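You operate a simulated robot arm through the tools that you are given. There is no shell and no other tool.

You run a simulated robot arm. Do the job below in one go: nothing can be reset, and whatever is moved stays where it is left.

JOB
Free the red and green winch latches and ease both their ropes slack.
Fine: the roof brace and the trestles under the stem hold it now.
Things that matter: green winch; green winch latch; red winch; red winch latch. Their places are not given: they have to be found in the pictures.

Only the result counts: the job must be done as asked and must still hold three seconds after the hand-in. Knocking over, shifting, dropping, spilling or breaking anything else fails it.

ROBOT AND FRAMES
A 6-joint arm with a two-finger parallel gripper, fixed in place. Base frame: the origin is on the floor under the middle of its stand, x ahead of it, y to its left, z up. Lengths are in mm, angles in rad, forces in N, time in s.
With the tool pointing down near the work surface it reaches from about 340 to 760 mm from the base axis. Its first joint turns from -1.152 to 1.152 rad. Payload 2.45 kg.
Tool frame: the origin (TCP) lies between the finger pads and is the grasp point; the fingertips stand 24 mm ahead of it; z points along the fingers, y is the line along which they close. The gripper opens to 68 mm. The fingers are 17 mm wide and 10 mm thick; the gripper's body (40 by 70 mm) begins 41 mm behind the TCP.
Orientation is that of the tool frame in the base frame, as a unit quaternion [x, y, z, w]. With the fingers straight down and closing along the base's y, the tool's x points along the base's -x, its y along +y and its z along -z.

CONTROLS
- The arm moves only by the tool nudge_tool. Its argument "steps" is one flat list of numbers, 7 for each row, row after row: the turn, a rotation vector about the base's x, y, z in rad, then the shift along the base's x, y, z in mm, then the gripper command, from -1 (shut) to 1 (fully open), values between in proportion. In form: [ax, ay, az, tx, ty, tz, hand, ax, ay, az, tx, ty, tz, hand, ...]. A call has 1 to 20 rows; each row shifts and turns the commanded pose from where the row before left it. A row lasts 0.2 s, in which the tool goes at most 50 mm and 0.15 rad; a call with a longer step from one row to the next is refused whole, and so is a gripper value outside its range. Where a pose cannot be reached the arm comes as near as it can. A force on the tool above 40 N (or 10 N above the force at the start of the call, whichever is more), or a blocked arm, ends the call early, and 0.2 s more pass. The fingers move at their own pace (about 108 mm/s each) and stop on an object; they squeeze with about 22 N. The grip force told is the motor's: it shows also when the fingers shut on nothing. Time passes only in rows, and 0.2 s behind the last, so rows that do not move let the fingers close. The reply holds the time, the measured pose of the TCP, the force on the tool along the base axes, the opening and the grip force, in the units named above and with some noise, with the torque about the TCP (base axes, N m) and any sound that the robot's microphone picked up.
- Cameras (640 x 400 px; columns grow to the right, rows downward): "scene" is fixed at [167.9, 419, 1456.4]; the picture's right is [-0.72, -0.70, 0.00], its down [-0.44, 0.46, -0.77] and it looks along [0.54, -0.56, -0.63] (base axes); focal length 287 px, centre (320, 200). "wrist" rides on the gripper at [84, 11, -75] in the tool frame; the picture's right is [-0.13, 0.99, 0.00], its down [-0.60, -0.08, -0.79] and it looks along [-0.79, -0.10, 0.61] (tool axes); focal length 251 px, centre (320, 200).
- grab_frame(camera): a new picture of that camera. No time passes.
- locate(camera, pixels): for up to 12 pixels [column, row] of the newest picture of that camera ("zoom" is the newest enlarged one), the place [x, y, z] in the base frame of the surface seen there, good to about 3 mm. No time passes.
- zoom(camera, box): a new picture of the part [left, top, right, bottom] of that camera's present view, enlarged. No time passes.
- job_done(): hands the job in; it is judged then, once.

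Open the gripper and draw the arm clear of the work before you hand the job in, unless the task says otherwise.

The tools are called after ">>>" by a JSON object that holds its "method" and its "body". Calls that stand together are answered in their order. nudge_tool: Moves the arm, as the interface text tells. Its arguments: {"type":"object","properties":{"steps":{"type":"array","items":{"type":"number"}}},"required":["steps"]} The other tools are called the same way: grab_frame (camera) takes a picture; locate (camera, pixels) gives the place of the surface under pixels of a picture; zoom (camera, box) takes an enlarged picture of a part of a camera's view; job_done () hands the job in.

At the start:

```text
clock: 0.0
eef_pos: [500.3, -49.1, 1240.4]
tool_rot: [0.0, 1.0, 0.0, 0.0]
wrist_force: [-0.1, 0.1, -0.4]
ft_torque: [-0.01, 0.01, 0.01]
grip_width: 68.0
gripper_force: 0.1
```

scene: 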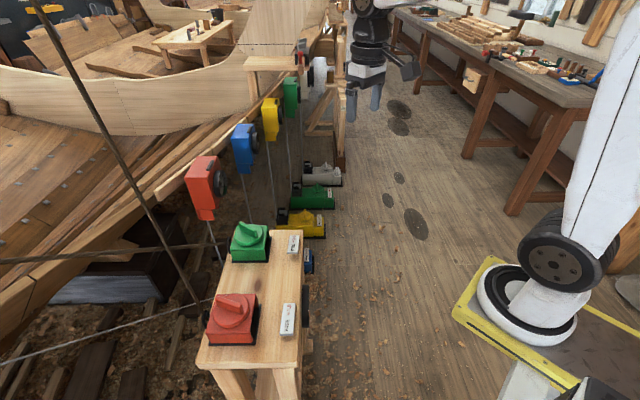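
wrist: 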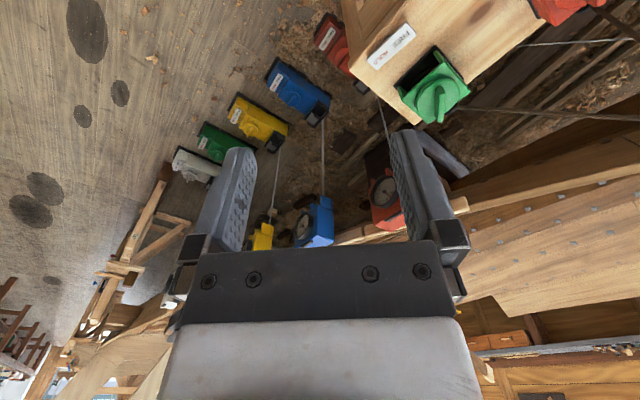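

The scene shows red and green boxes with knobs on a stand around (233,318) and (250,242), a row of coloured hanging units at (205,185)–(290,95), and coloured floor units at (320,175)–(305,260). I'll zoom in on these to find what is the winch and what is the latch.

>>> {"method": "zoom", "body": {"camera": "scene", "box": [180, 210, 340, 400]}}

>>> {"method": "zoom", "body": {"camera": "scene", "box": [170, 40, 350, 280]}}

>>> {"method": "zoom", "body": {"camera": "wrist", "box": [140, 0, 640, 260]}}

```text
2.11 times, centred on (260, 305) of scene
```

zoom: 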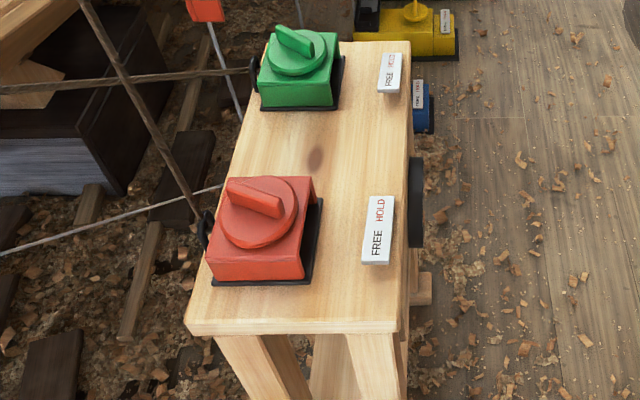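

```text
1.67 times, centred on (260, 160) of scene
```

zoom: 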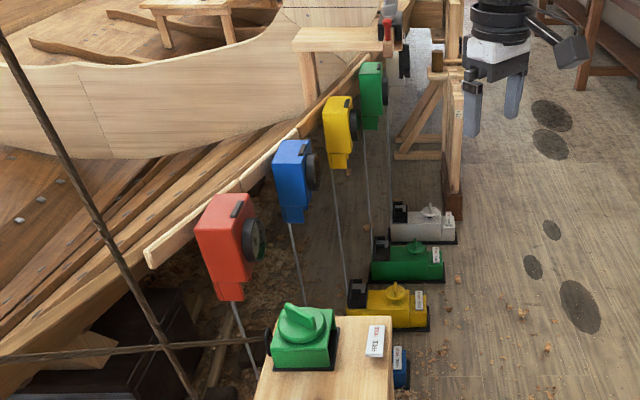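

```text
1.28 times, centred on (390, 130) of wrist
```

zoom: 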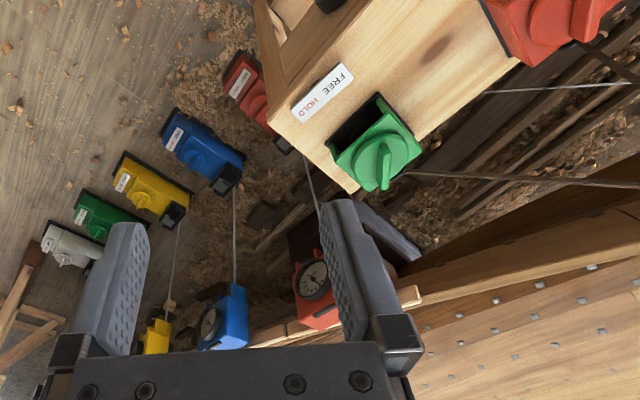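

The bench units carry HOLD/FREE labels, and the floor units have labels and knobs too. I'll locate the key points and look closer at the labels.

>>> {"method": "locate", "body": {"camera": "scene", "pixels": [[232, 312], [250, 240], [290, 320], [293, 244], [205, 180], [243, 145], [271, 118], [292, 95], [322, 172], [315, 197], [305, 222], [310, 262]]}}

>>> {"method": "zoom", "body": {"camera": "scene", "box": [270, 150, 350, 280]}}

>>> {"method": "zoom", "body": {"camera": "scene", "box": [200, 280, 310, 350]}}

>>> {"method": "zoom", "body": {"camera": "scene", "box": [215, 215, 315, 275]}}

>>> {"method": "zoom", "body": {"camera": "wrist", "box": [160, 0, 360, 200]}}

>>> {"method": "zoom", "body": {"camera": "wrist", "box": [330, 0, 640, 190]}}

```text
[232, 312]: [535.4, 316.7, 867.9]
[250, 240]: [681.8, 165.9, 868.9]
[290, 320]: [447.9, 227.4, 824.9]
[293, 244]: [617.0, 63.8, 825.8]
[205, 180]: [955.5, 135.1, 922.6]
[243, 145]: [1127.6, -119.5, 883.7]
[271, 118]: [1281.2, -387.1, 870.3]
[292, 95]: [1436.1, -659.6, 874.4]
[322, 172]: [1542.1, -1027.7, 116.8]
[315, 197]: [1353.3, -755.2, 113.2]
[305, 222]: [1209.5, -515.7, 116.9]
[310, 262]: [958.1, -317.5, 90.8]
```

```text
3.08 times, centred on (310, 215) of scene
```

zoom: 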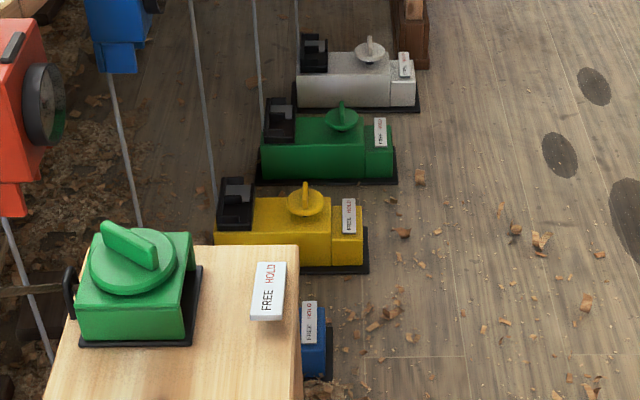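

```text
5.71 times, centred on (255, 315) of scene
```

zoom: 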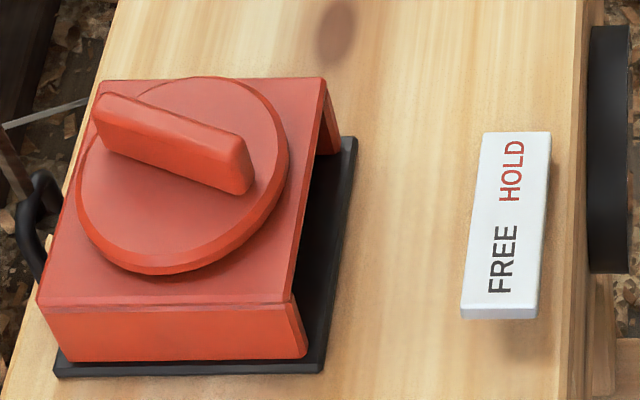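

```text
6.40 times, centred on (265, 245) of scene
```

zoom: 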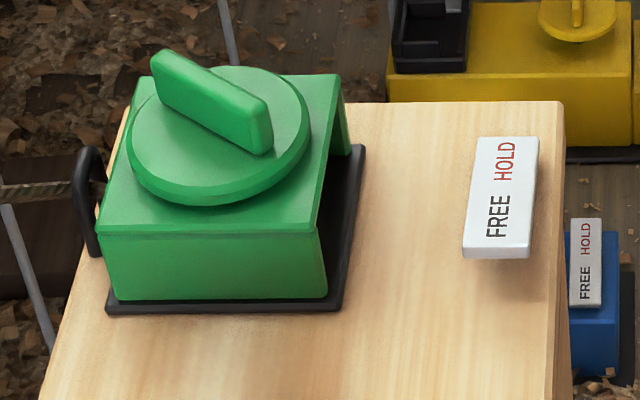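

```text
2.00 times, centred on (260, 100) of wrist
```

zoom: 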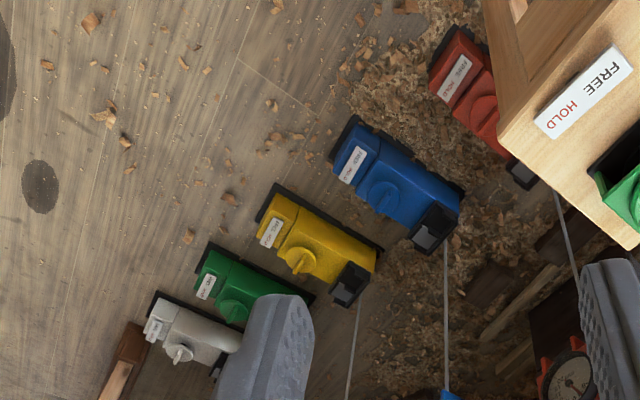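

```text
2.06 times, centred on (485, 95) of wrist
```

zoom: 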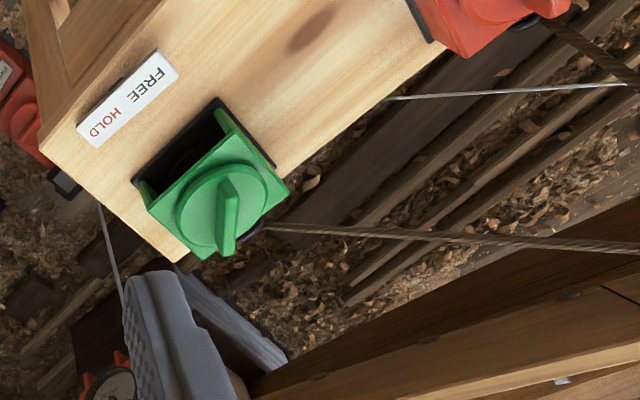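

The bench units at about (535,317,868) red and (682,166,869) green are within reach, while the floor ones aren't. There's a dark part on the bench side at scene (305,303), so I'll zoom in there and measure box corners and knobs.

>>> {"method": "zoom", "body": {"camera": "scene", "box": [270, 260, 350, 380]}}

>>> {"method": "locate", "body": {"camera": "scene", "pixels": [[305, 290], [305, 310], [309, 262], [300, 240], [298, 368], [199, 365], [230, 245], [219, 300], [242, 310], [235, 232], [262, 236], [204, 316]]}}

>>> {"method": "zoom", "body": {"camera": "scene", "box": [0, 200, 240, 360]}}

>>> {"method": "zoom", "body": {"camera": "scene", "box": [230, 30, 360, 130]}}

```text
3.33 times, centred on (310, 320) of scene
```

zoom: 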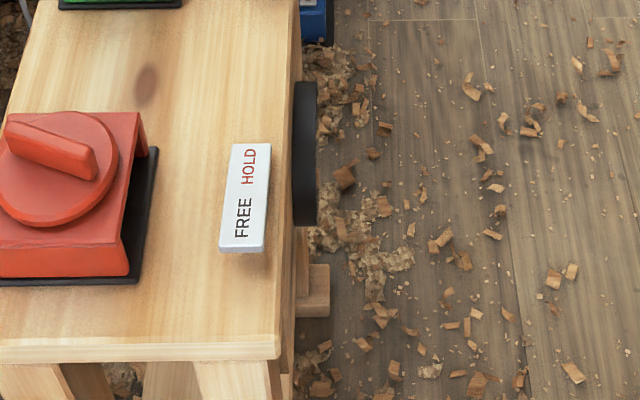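

```text
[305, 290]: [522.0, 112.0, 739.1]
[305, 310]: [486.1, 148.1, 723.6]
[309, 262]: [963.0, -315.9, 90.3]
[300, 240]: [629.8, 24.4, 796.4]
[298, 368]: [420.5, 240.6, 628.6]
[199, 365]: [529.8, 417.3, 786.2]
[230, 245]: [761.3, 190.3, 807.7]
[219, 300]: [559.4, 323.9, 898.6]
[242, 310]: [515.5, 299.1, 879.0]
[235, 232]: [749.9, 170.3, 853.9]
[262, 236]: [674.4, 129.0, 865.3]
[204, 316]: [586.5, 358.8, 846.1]
```

```text
2.50 times, centred on (120, 280) of scene
```

zoom: 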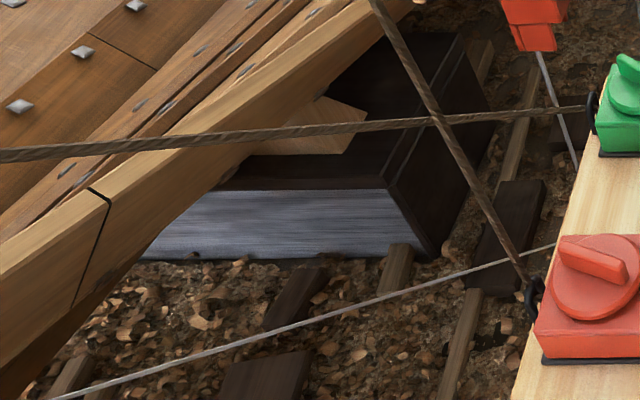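

```text
4.00 times, centred on (295, 80) of scene
```

zoom: 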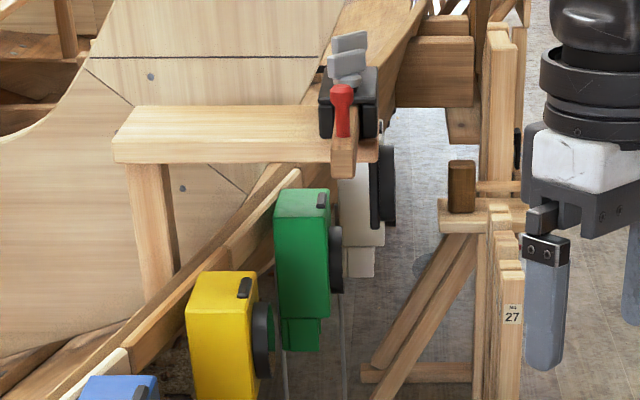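

The bench units are the ones in reach: a rope comes off the left of each, with a knob on top and a sign on the robot's side. I'll move the wrist camera over for a close view, staying well above the boxes (tops about z 900).

>>> {"method": "nudge_tool", "body": {"steps": [0, 0, 0, 0, 28, -26, 1, 0, 0, 0, 0, 28, -26, 1, 0, 0, 0, 0, 28, -26, 1, 0, 0, 0, 0, 28, -26, 1, 0, 0, 0, 0, 28, -26, 1, 0, 0, 0, 0, 28, -26, 1, 0, 0, 0, 0, 28, -26, 1]}}

>>> {"method": "grab_frame", "body": {"camera": "wrist"}}

>>> {"method": "grab_frame", "body": {"camera": "scene"}}

```text
clock: 1.6
eef_pos: [498.5, 146.8, 1057.4]
tool_rot: [0.0, 1.0, 0.0, 0.0]
wrist_force: [-0.1, 0.5, 1.0]
ft_torque: [-0.01, -0.01, 0.04]
grip_width: 68.0
gripper_force: 0.1
```

```text
taken
```

wrist: 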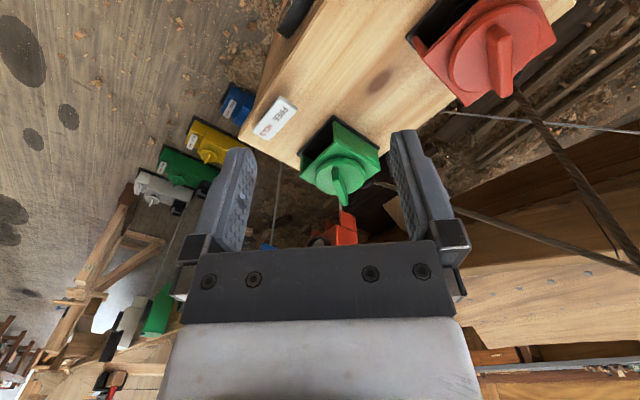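

```text
taken
```

scene: 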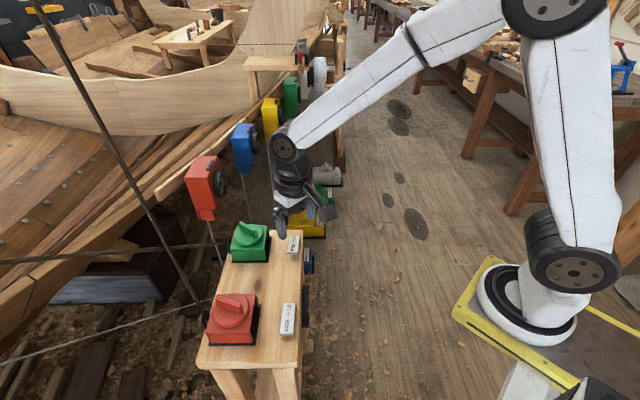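

Both bench units are now visible in the wrist view: green knob at (340,175), red knob at (495,50), with rope leaving each on the boat side. Zooming in on both.

>>> {"method": "zoom", "body": {"camera": "wrist", "box": [240, 70, 420, 230]}}

>>> {"method": "zoom", "body": {"camera": "wrist", "box": [400, 0, 600, 120]}}

>>> {"method": "zoom", "body": {"camera": "wrist", "box": [220, 0, 420, 150]}}

```text
2.50 times, centred on (330, 150) of wrist
```

zoom: 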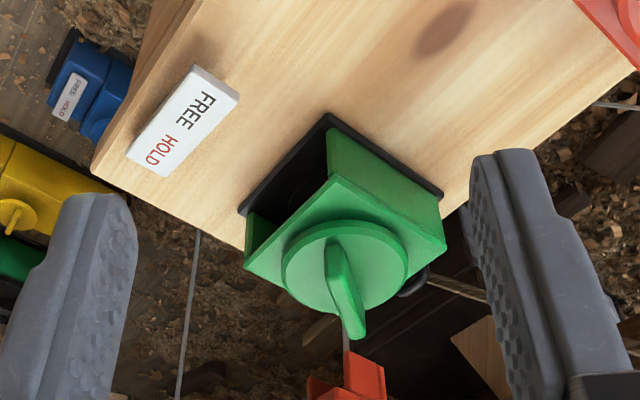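

```text
3.20 times, centred on (500, 60) of wrist
```

zoom: 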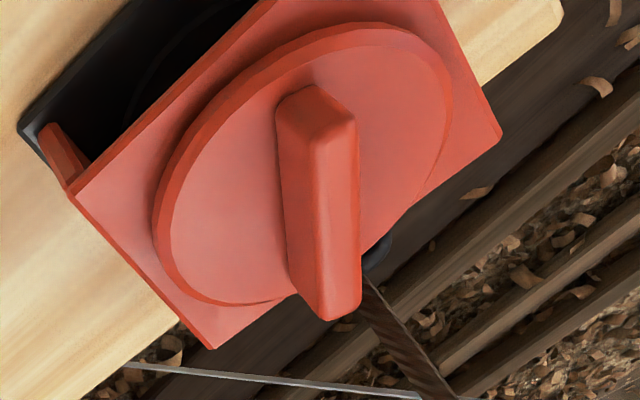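

```text
2.67 times, centred on (320, 75) of wrist
```

zoom: 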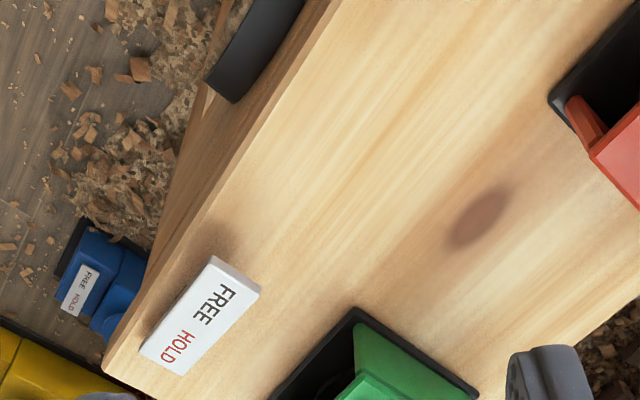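

The knobs are on channel-shaped housings, open on the robot side, and there's a dark disc on the bench's robot-facing side. I'll turn the camera toward the bench (about +45° about z) and back off to look into the housings and at the disc.

>>> {"method": "nudge_tool", "body": {"steps": [0, 0, 0.131, -18, -18, -8, 1, 0, 0, 0.131, -18, -18, -8, 1, 0, 0, 0.131, -18, -18, -8, 1, 0, 0, 0.131, -18, -18, -8, 1, 0, 0, 0.131, -18, -18, -8, 1, 0, 0, 0.131, -18, -18, -8, 1]}}

>>> {"method": "grab_frame", "body": {"camera": "wrist"}}

```text
clock: 3.0
eef_pos: [392.1, 37.0, 1010.7]
tool_rot: [-0.385, 0.923, 0.0, 0.0]
wrist_force: [-0.7, 0.2, 0.5]
ft_torque: [-0.02, -0.02, 0.0]
grip_width: 68.0
gripper_force: 0.0
```

```text
taken
```

wrist: 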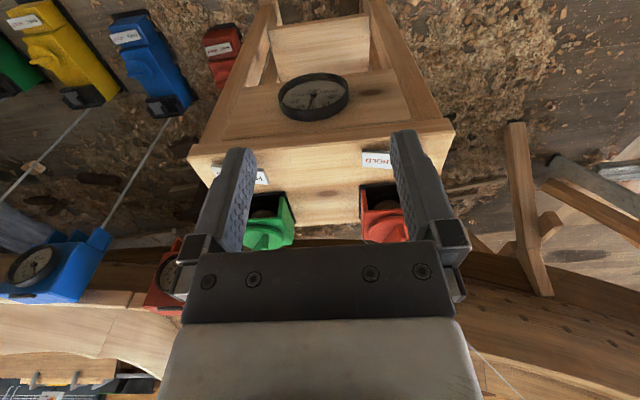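

Now the bench front is visible: a dial gauge at (313,96), and the two housings with something brown inside at (262,212) and (385,200). Zooming into each.

>>> {"method": "zoom", "body": {"camera": "wrist", "box": [260, 60, 370, 130]}}

>>> {"method": "zoom", "body": {"camera": "wrist", "box": [220, 140, 440, 270]}}

>>> {"method": "locate", "body": {"camera": "wrist", "pixels": [[313, 96], [262, 212], [385, 200], [320, 150], [320, 185], [375, 160], [320, 215]]}}

```text
5.71 times, centred on (315, 95) of wrist
```

zoom: 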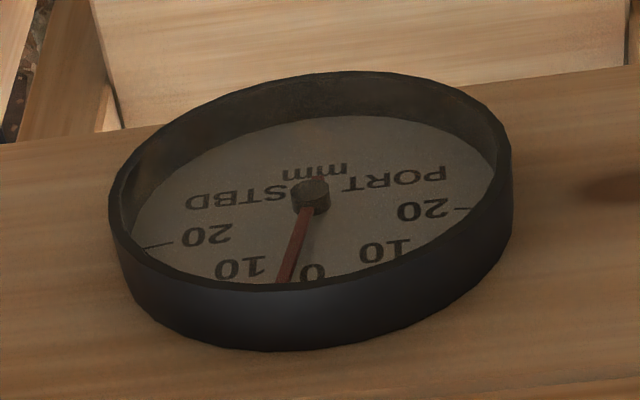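

```text
2.91 times, centred on (330, 205) of wrist
```

zoom: 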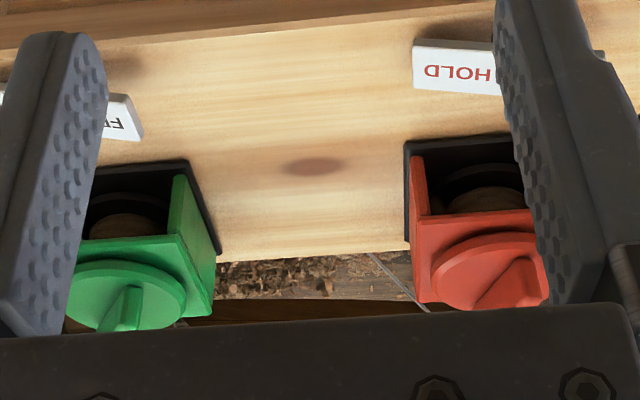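

```text
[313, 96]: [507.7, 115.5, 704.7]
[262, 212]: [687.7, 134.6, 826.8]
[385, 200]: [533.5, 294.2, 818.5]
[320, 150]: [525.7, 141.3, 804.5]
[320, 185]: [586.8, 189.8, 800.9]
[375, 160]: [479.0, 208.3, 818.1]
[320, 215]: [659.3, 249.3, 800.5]
```

The bench dial reads stem movement (PORT/STBD mm), currently near 0, and a rope drum sits inside each housing under its knob. Before moving nearer I'll check where the two dark ropes run so the arm stays clear of them.

>>> {"method": "locate", "body": {"camera": "scene", "pixels": [[190, 290], [166, 247], [118, 152], [80, 80], [60, 41], [40, 4], [210, 247], [150, 251], [80, 257], [20, 262], [120, 324], [205, 301]]}}

>>> {"method": "zoom", "body": {"camera": "scene", "box": [0, 0, 200, 130]}}

>>> {"method": "zoom", "body": {"camera": "scene", "box": [190, 0, 390, 130]}}

```text
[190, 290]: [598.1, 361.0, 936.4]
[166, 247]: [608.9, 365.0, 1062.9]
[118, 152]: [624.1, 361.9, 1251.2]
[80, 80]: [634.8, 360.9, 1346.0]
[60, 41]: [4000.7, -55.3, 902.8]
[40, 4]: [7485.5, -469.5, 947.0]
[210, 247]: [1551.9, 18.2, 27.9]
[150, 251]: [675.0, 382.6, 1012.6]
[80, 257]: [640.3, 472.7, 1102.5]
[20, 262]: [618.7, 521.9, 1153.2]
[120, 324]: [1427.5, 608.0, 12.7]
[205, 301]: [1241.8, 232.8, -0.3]
```

```text
3.08 times, centred on (100, 65) of scene
```

zoom: 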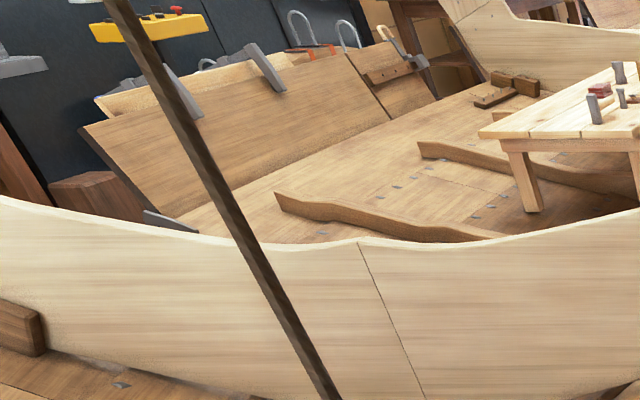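

```text
3.08 times, centred on (290, 65) of scene
```

zoom: 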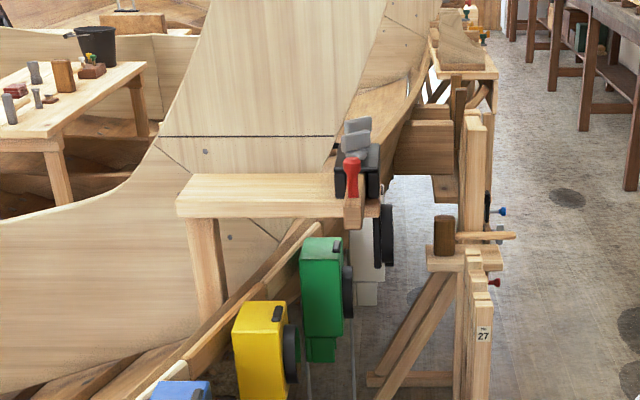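

The red rope rises nearly vertically at about x 600–635, y 361, and the green rope runs from its box to about (675,383,1013) and up-left. I'll move above the robot side of the red knob at z≈1000, staying at x<500 to keep clear of both.

>>> {"method": "nudge_tool", "body": {"steps": [0, 0, 0, 15, 36, -3, 1, 0, 0, 0, 15, 36, -3, 1, 0, 0, 0, 15, 36, -3, 1, 0, 0, 0, 15, 36, -3, 1, 0, 0, 0, 15, 36, -3, 1, 0, 0, 0, 15, 36, -3, 1]}}

>>> {"method": "grab_frame", "body": {"camera": "wrist"}}

>>> {"method": "zoom", "body": {"camera": "wrist", "box": [220, 0, 420, 240]}}

>>> {"method": "grab_frame", "body": {"camera": "scene"}}

```text
clock: 4.4
eef_pos: [484.0, 252.8, 992.1]
tool_rot: [-0.383, 0.924, 0.0, -0.002]
wrist_force: [-0.7, 0.0, 0.6]
ft_torque: [-0.04, 0.02, -0.01]
grip_width: 68.1
gripper_force: 0.0
```

```text
taken
```

wrist: 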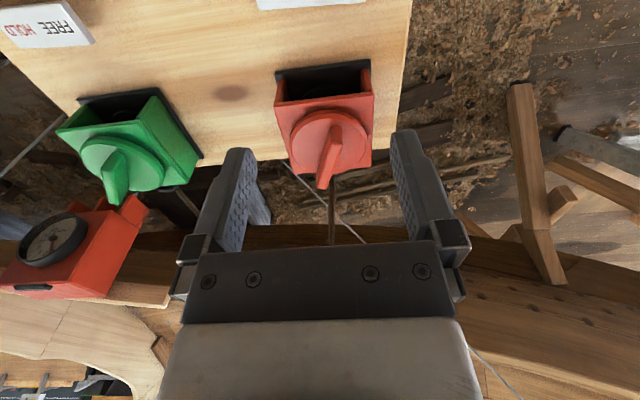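

```text
1.67 times, centred on (320, 120) of wrist
```

zoom: 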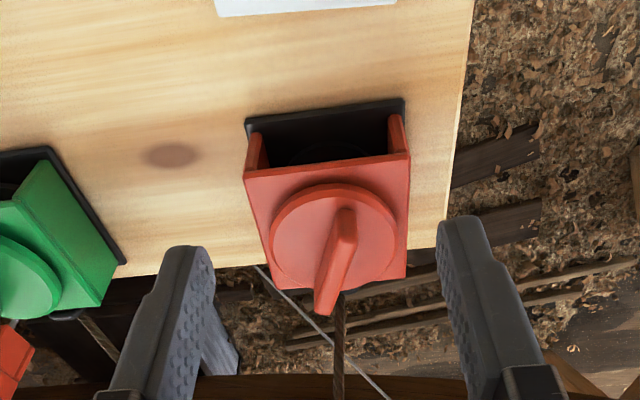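

```text
taken
```

scene: 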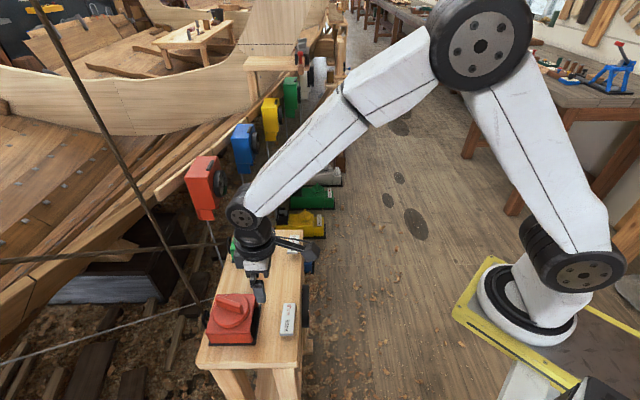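

The red knob's bar is seen well here at (328,150). I'll enlarge it and measure the bar's ends and the disc edge to get its centre and angle.

>>> {"method": "zoom", "body": {"camera": "wrist", "box": [265, 55, 385, 195]}}

```text
2.86 times, centred on (325, 125) of wrist
```

zoom: 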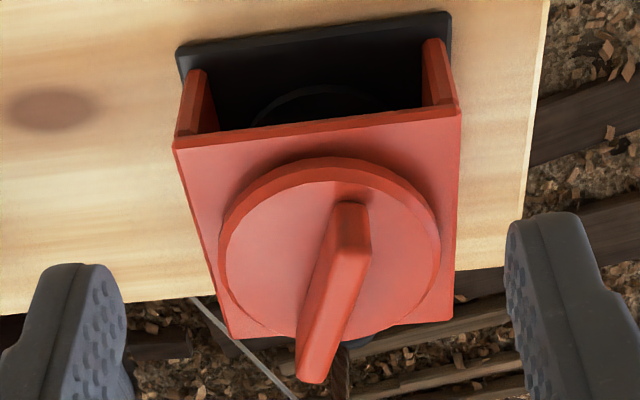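

>>> {"method": "locate", "body": {"camera": "zoom", "pixels": [[350, 212], [337, 240], [312, 345], [325, 300], [225, 240], [435, 240], [330, 172], [280, 250], [410, 270], [185, 150], [455, 118], [310, 120]]}}

```text
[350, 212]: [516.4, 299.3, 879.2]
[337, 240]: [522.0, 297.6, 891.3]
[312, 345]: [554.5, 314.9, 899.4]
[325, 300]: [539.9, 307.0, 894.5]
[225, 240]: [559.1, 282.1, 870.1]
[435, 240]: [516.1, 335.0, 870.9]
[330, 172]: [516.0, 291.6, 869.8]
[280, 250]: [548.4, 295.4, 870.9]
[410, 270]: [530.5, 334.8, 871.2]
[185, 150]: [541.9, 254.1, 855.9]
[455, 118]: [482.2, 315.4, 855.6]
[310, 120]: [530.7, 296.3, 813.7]
```

Red knob: disc top z≈870 centred near (538,309), bar top z≈898 at roughly 29° from base x. Before touching, I want to see into the housing at a lower angle to check for a separate latch, so I'll back off toward the robot and tilt the camera up slightly.

>>> {"method": "nudge_tool", "body": {"steps": [0.0325, -0.0325, 0, -25, -24.5, -13, 1, 0.0325, -0.0325, 0, -25, -24.5, -13, 1, 0.0325, -0.0325, 0, -25, -24.5, -13, 1, 0.0325, -0.0325, 0, -25, -24.5, -13, 1, 0.0325, -0.0325, 0, -25, -24.5, -13, 1]}}

>>> {"method": "grab_frame", "body": {"camera": "wrist"}}

>>> {"method": "zoom", "body": {"camera": "wrist", "box": [260, 140, 400, 240]}}

>>> {"method": "zoom", "body": {"camera": "wrist", "box": [100, 100, 280, 240]}}

```text
clock: 5.6
eef_pos: [362.7, 140.5, 932.7]
tool_rot: [-0.415, 0.905, 0.039, 0.084]
wrist_force: [0.2, 0.3, 0.9]
ft_torque: [-0.04, 0.01, 0.03]
grip_width: 67.8
gripper_force: 0.1
out of reach, approached as far as the arm can: row 5
```

```text
taken
```

wrist: 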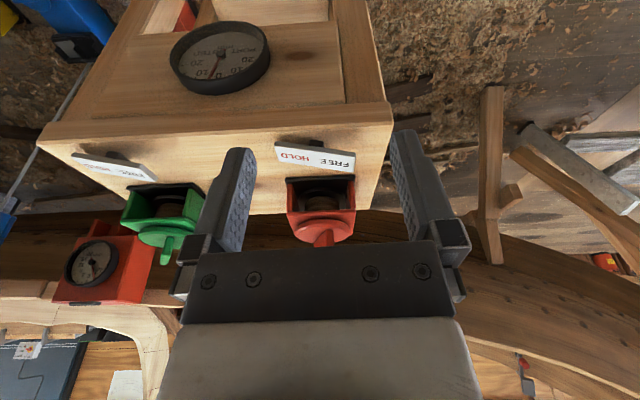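

```text
4.00 times, centred on (330, 190) of wrist
```

zoom: 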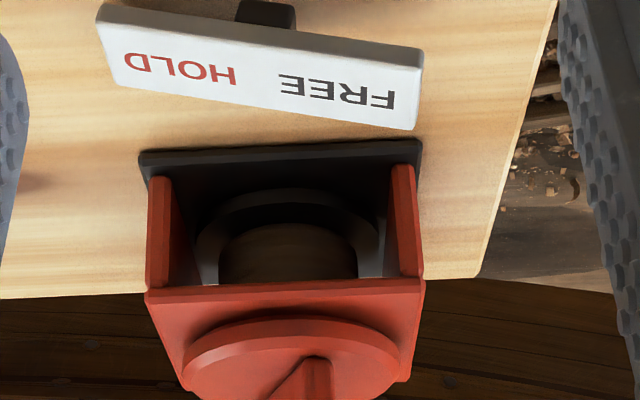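

```text
2.86 times, centred on (190, 170) of wrist
```

zoom: 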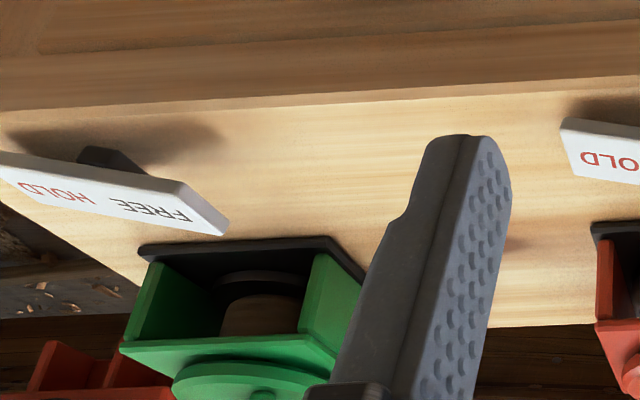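

The housings contain only the drum (brown rope coil with a dark flange) and the sign is on a small post, so the knob on top looks like the latch control. I'll read the list gauge from here before going in, and check the green bar's direction too.

>>> {"method": "zoom", "body": {"camera": "wrist", "box": [165, 15, 275, 100]}}

>>> {"method": "locate", "body": {"camera": "wrist", "pixels": [[290, 150], [345, 160], [315, 158], [82, 158], [150, 175], [112, 165], [317, 142], [320, 205]]}}

```text
4.71 times, centred on (220, 58) of wrist
```

zoom: 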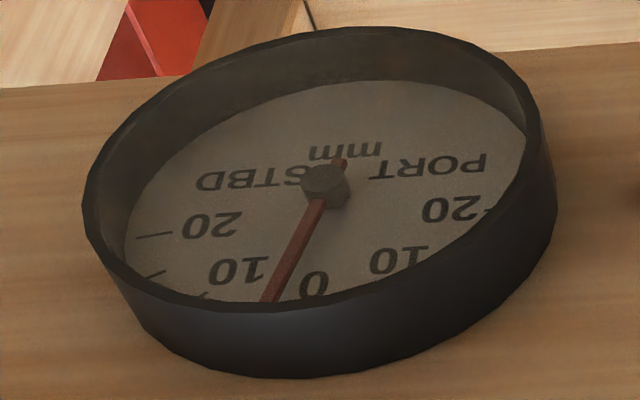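

```text
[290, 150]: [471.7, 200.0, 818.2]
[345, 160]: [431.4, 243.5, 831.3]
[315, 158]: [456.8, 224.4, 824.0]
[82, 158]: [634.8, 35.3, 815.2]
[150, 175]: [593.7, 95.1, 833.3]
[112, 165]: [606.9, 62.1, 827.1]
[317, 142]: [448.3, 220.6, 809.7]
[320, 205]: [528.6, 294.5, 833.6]
```

The gauge needle sits just to the STBD side of 0 (around 3–5). Now I undo the tilt, go back up, and line the fingers up across the red bar (tool turned to about 29°) above the knob.

>>> {"method": "nudge_tool", "body": {"steps": [-0.0325, 0.0325, 0, 25, 24.5, 13, 1, -0.0325, 0.0325, 0, 25, 24.5, 13, 1, -0.0325, 0.0325, 0, 25, 24.5, 13, 1, -0.0325, 0.0325, 0, 25, 24.5, 13, 1, -0.0325, 0.0325, 0, 25, 24.5, 13, 1, 0, 0, -0.07, 13.5, 14, -8, 1, 0, 0, -0.07, 13.5, 14, -8, 1, 0, 0, -0.07, 13.5, 14, -8, 1, 0, 0, -0.07, 13.5, 14, -8, 1]}}

>>> {"method": "grab_frame", "body": {"camera": "wrist"}}

>>> {"method": "zoom", "body": {"camera": "wrist", "box": [230, 60, 410, 250]}}

>>> {"method": "zoom", "body": {"camera": "scene", "box": [180, 230, 320, 350]}}

```text
clock: 7.6
eef_pos: [540.4, 318.2, 962.6]
tool_rot: [-0.25, 0.968, 0.001, 0.0]
wrist_force: [0.6, 0.3, 0.2]
ft_torque: [0.0, 0.0, -0.01]
grip_width: 68.0
gripper_force: 0.0
out of reach, approached as far as the arm can: row 1
```

```text
taken
```

wrist: 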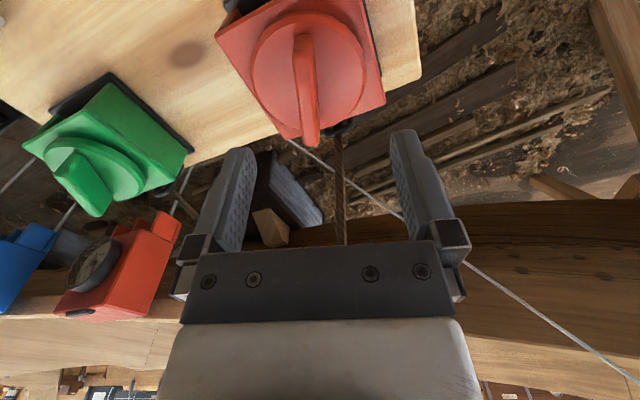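

```text
2.11 times, centred on (320, 155) of wrist
```

zoom: 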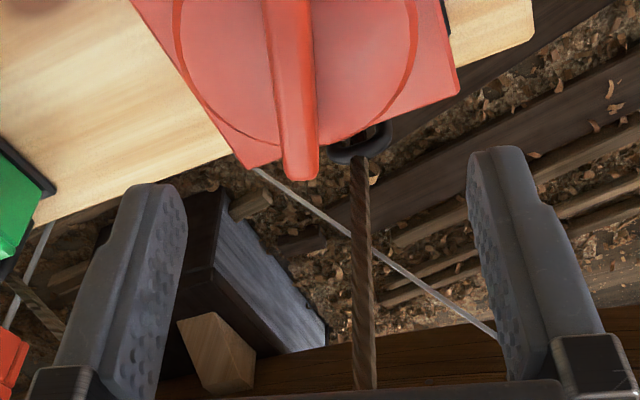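

```text
3.33 times, centred on (250, 290) of scene
```

zoom: 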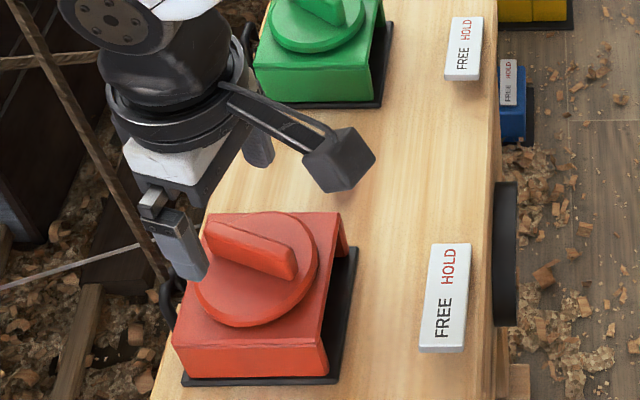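

Tool is now at 29° above the knob, and the bar appears nearly parallel to the view's vertical, at columns 300–312. I'll measure bar points from this nearly overhead view to fix its centre and axis.

>>> {"method": "zoom", "body": {"camera": "wrist", "box": [240, 5, 380, 155]}}

```text
2.67 times, centred on (310, 80) of wrist
```

zoom: 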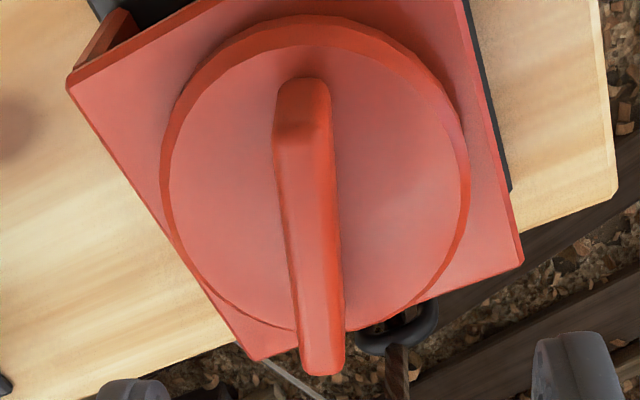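

>>> {"method": "locate", "body": {"camera": "zoom", "pixels": [[303, 90], [304, 140], [310, 200], [316, 260], [322, 320], [324, 350], [280, 160], [331, 160], [180, 180], [462, 180], [315, 40], [300, 320]]}}

```text
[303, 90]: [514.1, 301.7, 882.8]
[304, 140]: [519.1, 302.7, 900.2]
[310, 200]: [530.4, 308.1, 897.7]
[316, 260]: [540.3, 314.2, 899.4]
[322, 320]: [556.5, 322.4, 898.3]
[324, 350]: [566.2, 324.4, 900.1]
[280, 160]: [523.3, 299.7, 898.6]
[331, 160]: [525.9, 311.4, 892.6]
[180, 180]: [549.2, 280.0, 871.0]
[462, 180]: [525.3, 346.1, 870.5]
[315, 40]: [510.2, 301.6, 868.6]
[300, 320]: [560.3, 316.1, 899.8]
```

The bar runs from about (513,301) to (568,326), top z≈899, width about 13, so its centre is ≈(539,312.5) at about 26°. I lower the open fingers straddling it, tips staying ~6 mm above the disc, without closing yet.

>>> {"method": "nudge_tool", "body": {"steps": [0, 0, -0.03, -1.4, -5.7, -15, 1, 0, 0, 0, 0, 0, -20, 1, 0, 0, 0, 0, 0, -17, 1, 0, 0, 0, 0, 0, -10, 1]}}

>>> {"method": "grab_frame", "body": {"camera": "wrist"}}

>>> {"method": "zoom", "body": {"camera": "scene", "box": [180, 230, 320, 350]}}

```text
clock: 8.6
eef_pos: [538.2, 314.4, 901.3]
tool_rot: [-0.236, 0.972, 0.0, 0.0]
wrist_force: [-0.6, -0.2, -0.2]
ft_torque: [0.01, 0.02, -0.02]
grip_width: 67.9
gripper_force: 0.0
```

```text
taken
```

wrist: 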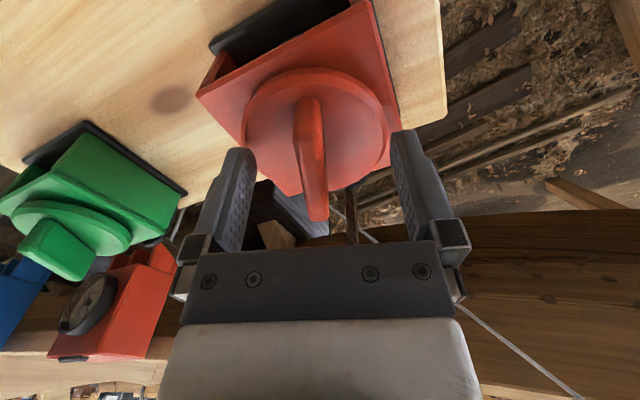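

```text
3.33 times, centred on (250, 290) of scene
```

zoom: 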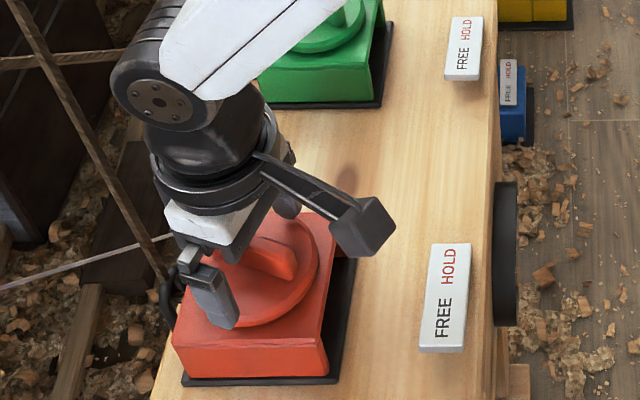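

The TCP projects to about (320,182) in the wrist view, while the bar is centred near column 313 there, so it's ~3 mm to the tool's −y. I shift by that and close on the bar.

>>> {"method": "nudge_tool", "body": {"steps": [0, 0, 0, 1.4, -2.7, 0, 0.2, 0, 0, 0, 0, 0, 0, -0.3, 0, 0, 0, 0, 0, 0, -1, 0, 0, 0, 0, 0, 0, -1]}}

>>> {"method": "grab_frame", "body": {"camera": "wrist"}}

```text
clock: 9.6
eef_pos: [540.9, 310.6, 900.8]
tool_rot: [-0.235, 0.972, -0.001, 0.0]
wrist_force: [4.0, -4.7, -1.2]
ft_torque: [0.01, -0.07, -0.72]
grip_width: 12.4
gripper_force: 32.1
```

```text
taken
```

wrist: 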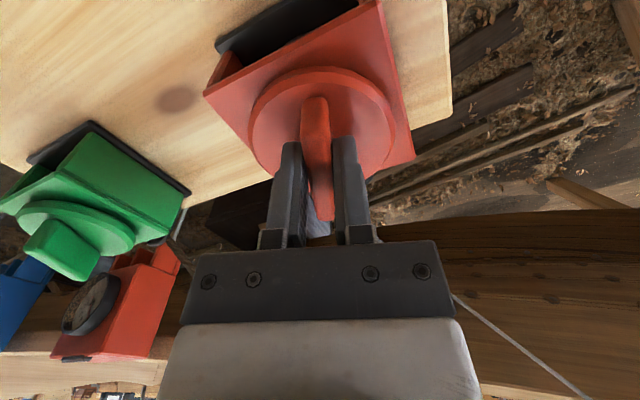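

The fingers hold the bar (12.4 mm wide). The reading shows a side force of ~6 N and −0.72 N·m about z from slight misalignment, so I trim the pose a little to null it before turning.

>>> {"method": "nudge_tool", "body": {"steps": [0, 0, -0.02, 0.6, -1.2, 0, -1, 0, 0, 0, 0, 0, 0, -1]}}

```text
clock: 10.2
eef_pos: [540.2, 309.7, 900.9]
tool_rot: [-0.227, 0.974, -0.001, 0.0]
wrist_force: [4.5, 3.8, -6.9]
ft_torque: [-0.05, 0.14, -0.3]
grip_width: 11.9
gripper_force: 32.8
```

Grip is settled with small loads. I test the turning direction gently: a small CCW turn (+0.06 rad) and read the torque.

>>> {"method": "nudge_tool", "body": {"steps": [0, 0, 0.03, 0, 0, 0, -1, 0, 0, 0.03, 0, 0, 0, -1]}}

```text
clock: 10.8
eef_pos: [539.7, 309.6, 901.5]
tool_rot: [-0.256, 0.967, 0.0, 0.0]
wrist_force: [0.8, 7.7, -6.9]
ft_torque: [0.02, 0.17, -0.76]
grip_width: 12.8
gripper_force: 33.0
```

The tool turned 3.4° and torque is −0.76 N·m; I need to see whether the knob followed. Checking the picture and then turning a bit more.

>>> {"method": "zoom", "body": {"camera": "wrist", "box": [200, 0, 440, 240]}}

>>> {"method": "nudge_tool", "body": {"steps": [0, 0, 0.03, 0, 0, 0, -1, 0, 0, 0.03, 0, 0, 0, -1]}}

>>> {"method": "zoom", "body": {"camera": "wrist", "box": [200, 0, 440, 240]}}

```text
1.67 times, centred on (320, 120) of wrist
```

zoom: 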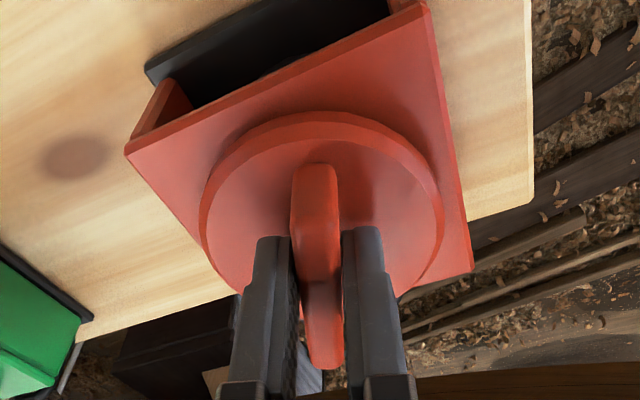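

```text
clock: 11.4
eef_pos: [541.3, 310.4, 901.1]
tool_rot: [-0.285, 0.959, 0.0, -0.001]
wrist_force: [-0.7, 11.6, -8.4]
ft_torque: [0.16, 0.01, -0.8]
grip_width: 14.2
gripper_force: 34.1
```

```text
1.67 times, centred on (320, 120) of wrist
```

zoom: 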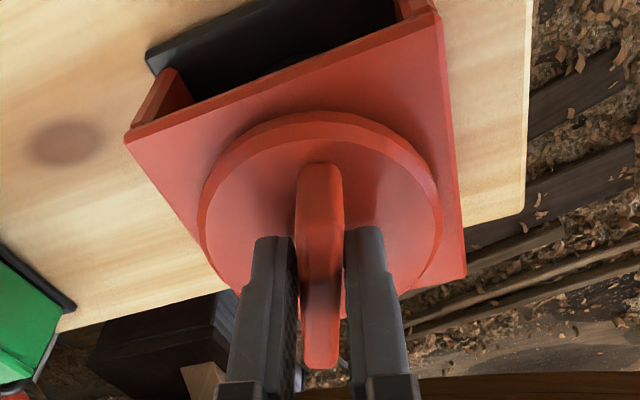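

The fingers are being pried open (14.2 mm) and the bar hasn't turned relative to the housing, so CCW seems to be against a stop. I turn back to neutral and try CW gently.

>>> {"method": "nudge_tool", "body": {"steps": [0, 0, -0.06, 0, 0, 0, -1, 0, 0, -0.06, 0, 0, 0, -1, 0, 0, -0.03, 0, 0, 0, -1, 0, 0, -0.03, 0, 0, 0, -1]}}

>>> {"method": "zoom", "body": {"camera": "wrist", "box": [200, 0, 440, 240]}}

```text
clock: 12.4
eef_pos: [538.8, 310.9, 901.5]
tool_rot: [-0.197, 0.98, 0.0, 0.0]
wrist_force: [-7.2, 16.0, -3.1]
ft_torque: [-0.28, 0.98, 0.35]
grip_width: 11.8
gripper_force: 32.4
```

```text
1.67 times, centred on (320, 120) of wrist
```

zoom: 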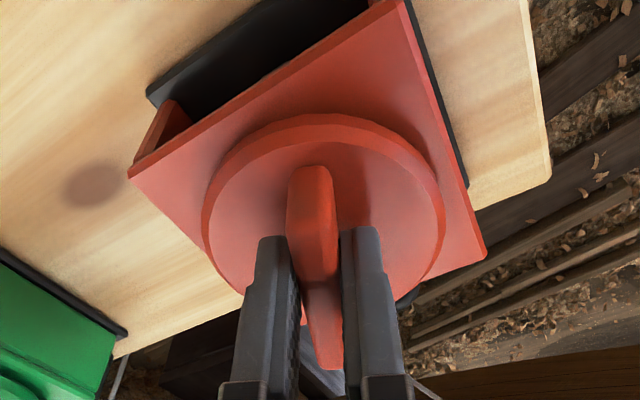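

At 22.7° the grip is flat (11.8 mm) with +0.35 N·m, and I can't yet tell if the knob moved. I continue CW a bit more, in small rows.

>>> {"method": "nudge_tool", "body": {"steps": [0, 0, -0.03, 0, 0, 0, -1, 0, 0, -0.03, 0, 0, 0, -1, 0, 0, -0.03, 0, 0, 0, -1]}}

>>> {"method": "zoom", "body": {"camera": "wrist", "box": [200, 0, 440, 240]}}

```text
clock: 13.2
eef_pos: [540.1, 310.2, 901.7]
tool_rot: [-0.152, 0.988, 0.0, 0.0]
wrist_force: [-12.5, 21.5, -2.7]
ft_torque: [-0.01, 0.95, 0.34]
grip_width: 12.1
gripper_force: 32.8
```

```text
1.67 times, centred on (320, 120) of wrist
```

zoom: 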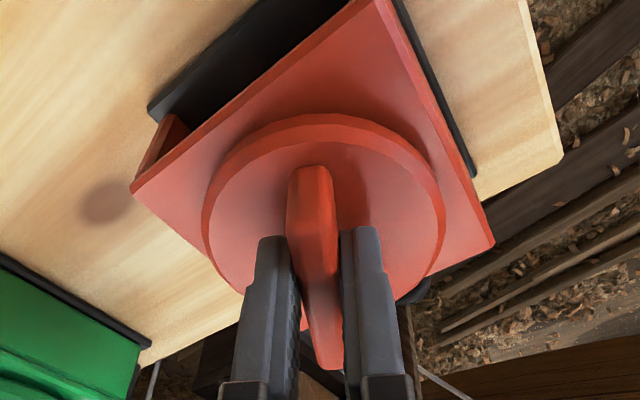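

The knob follows CW: the housing has rotated in view while the bar stays aligned with the fingers, at ~0.34 N·m friction. A side force of ~24 N has built up along the tool's +y, so I shift the TCP that way to relieve it.

>>> {"method": "nudge_tool", "body": {"steps": [0, 0, 0, -0.9, 2.0, 0, -1, 0, 0, 0, 0, 0, 0, -1]}}

>>> {"method": "zoom", "body": {"camera": "scene", "box": [180, 230, 320, 350]}}

```text
clock: 13.8
eef_pos: [538.5, 309.8, 901.3]
tool_rot: [-0.152, 0.988, -0.001, -0.001]
wrist_force: [-13.9, 5.7, -2.3]
ft_torque: [0.45, -0.68, 0.18]
grip_width: 12.0
gripper_force: 32.6
```

```text
3.33 times, centred on (250, 290) of scene
```

zoom: 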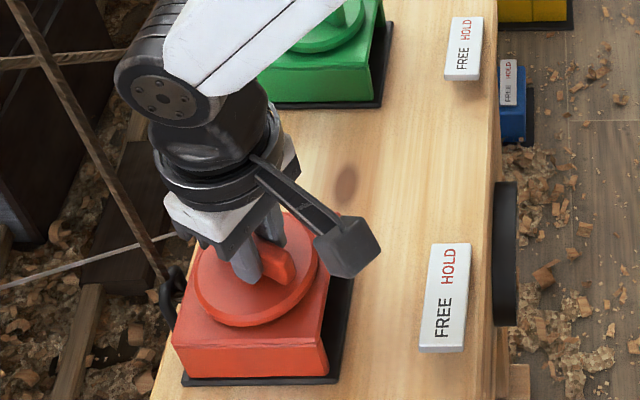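

Side force is down to ~10–15 N, with no sound and no visible rope change. I keep turning CW in small rows, trimming the position to follow the knob's axis, and watch torque and sound.

>>> {"method": "nudge_tool", "body": {"steps": [0, 0, 0, -1.5, 1.0, 0, -1, 0, 0, -0.03, -0.1, 0.2, 0, -1, 0, 0, -0.03, -0.1, 0.2, 0, -1, 0, 0, -0.03, -0.1, 0.2, 0, -1, 0, 0, -0.03, -0.1, 0.2, 0, -1]}}

>>> {"method": "zoom", "body": {"camera": "wrist", "box": [200, 0, 440, 240]}}

>>> {"method": "grab_frame", "body": {"camera": "scene"}}

```text
clock: 15.0
eef_pos: [539.6, 313.0, 900.6]
tool_rot: [-0.092, 0.996, -0.001, 0.002]
wrist_force: [15.8, -15.6, -8.1]
ft_torque: [-0.16, 0.45, 0.02]
grip_width: 11.9
gripper_force: 32.4
```

```text
1.67 times, centred on (320, 120) of wrist
```

zoom: 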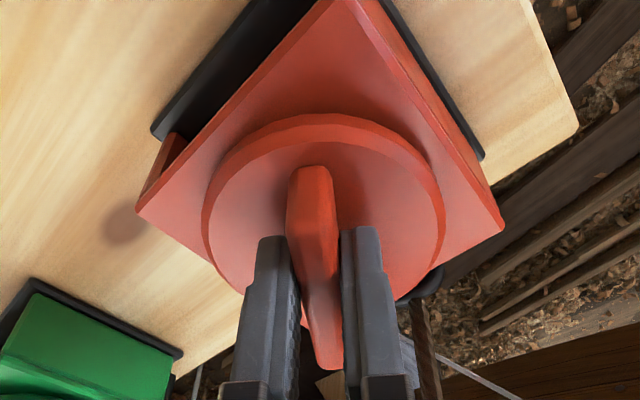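

```text
taken
```

scene: 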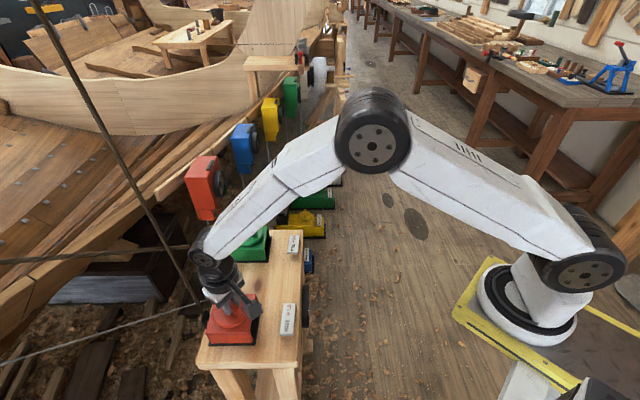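

The knob keeps following (tool at 10.6°), torque about z is now near 0. The side force reversed, so I over-corrected: I trim back and continue CW about the TCP.

>>> {"method": "nudge_tool", "body": {"steps": [0, 0, 0, 1.2, -1.4, 0, -1, 0, 0, -0.04, 0, 0, 0, -1, 0, 0, -0.04, 0, 0, 0, -1, 0, 0, -0.04, 0, 0, 0, -1, 0, 0, 0, 0, 0, 0, -1]}}

>>> {"method": "zoom", "body": {"camera": "wrist", "box": [200, 0, 440, 240]}}

```text
clock: 16.2
eef_pos: [538.7, 312.8, 901.2]
tool_rot: [-0.033, 0.999, 0.0, -0.001]
wrist_force: [10.7, -5.4, -12.5]
ft_torque: [0.02, -0.96, 0.06]
grip_width: 11.7
gripper_force: 32.4
```

```text
1.67 times, centred on (320, 120) of wrist
```

zoom: 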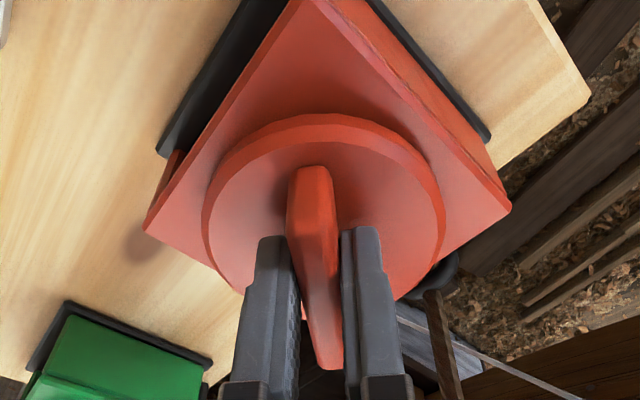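

Knob turned about 20° CW with hardly any torque and no sound. Before going further I want to confirm the effect, so I'll let go, lift off, and look at the gauge, rope and drum.

>>> {"method": "nudge_tool", "body": {"steps": [0, 0, 0, 0, 0, 0, 0.2, 0, 0, 0, 0, 0, 0, 0.5, 0, 0, 0, 0, 0, 20, 0.5, 0, 0, 0, 0, 0, 30, 0.5, 0, 0, 0, -20, -20, 20, 0.5, 0, 0, 0.1, -30, -30, 0, 1, 0, 0, 0.1, -30, -30, 0, 1, 0, 0, 0.1, -30, -30, 0, 1, 0, 0, 0.1, -20, -30, 0, 1, 0, 0, 0.1, -10, -30, 0, 1, 0, 0, 0.1, 0, -30, 0, 1]}}

>>> {"method": "grab_frame", "body": {"camera": "wrist"}}

>>> {"method": "grab_frame", "body": {"camera": "scene"}}

```text
clock: 18.6
eef_pos: [398.2, 113.1, 972.0]
tool_rot: [-0.328, 0.945, 0.0, 0.0]
wrist_force: [0.3, 0.4, 0.4]
ft_torque: [0.01, 0.01, -0.02]
grip_width: 68.1
gripper_force: 0.0
```

```text
taken
```

wrist: 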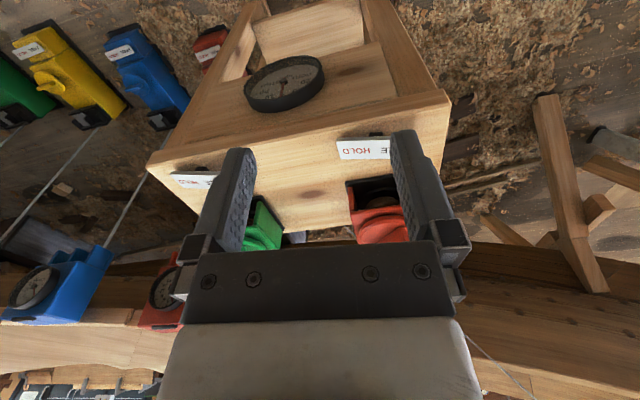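

```text
taken
```

scene: 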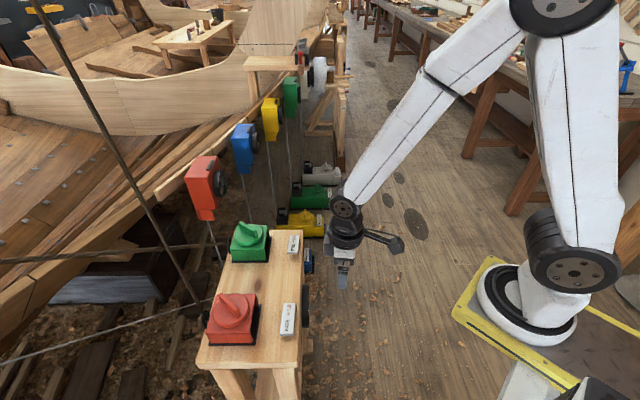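

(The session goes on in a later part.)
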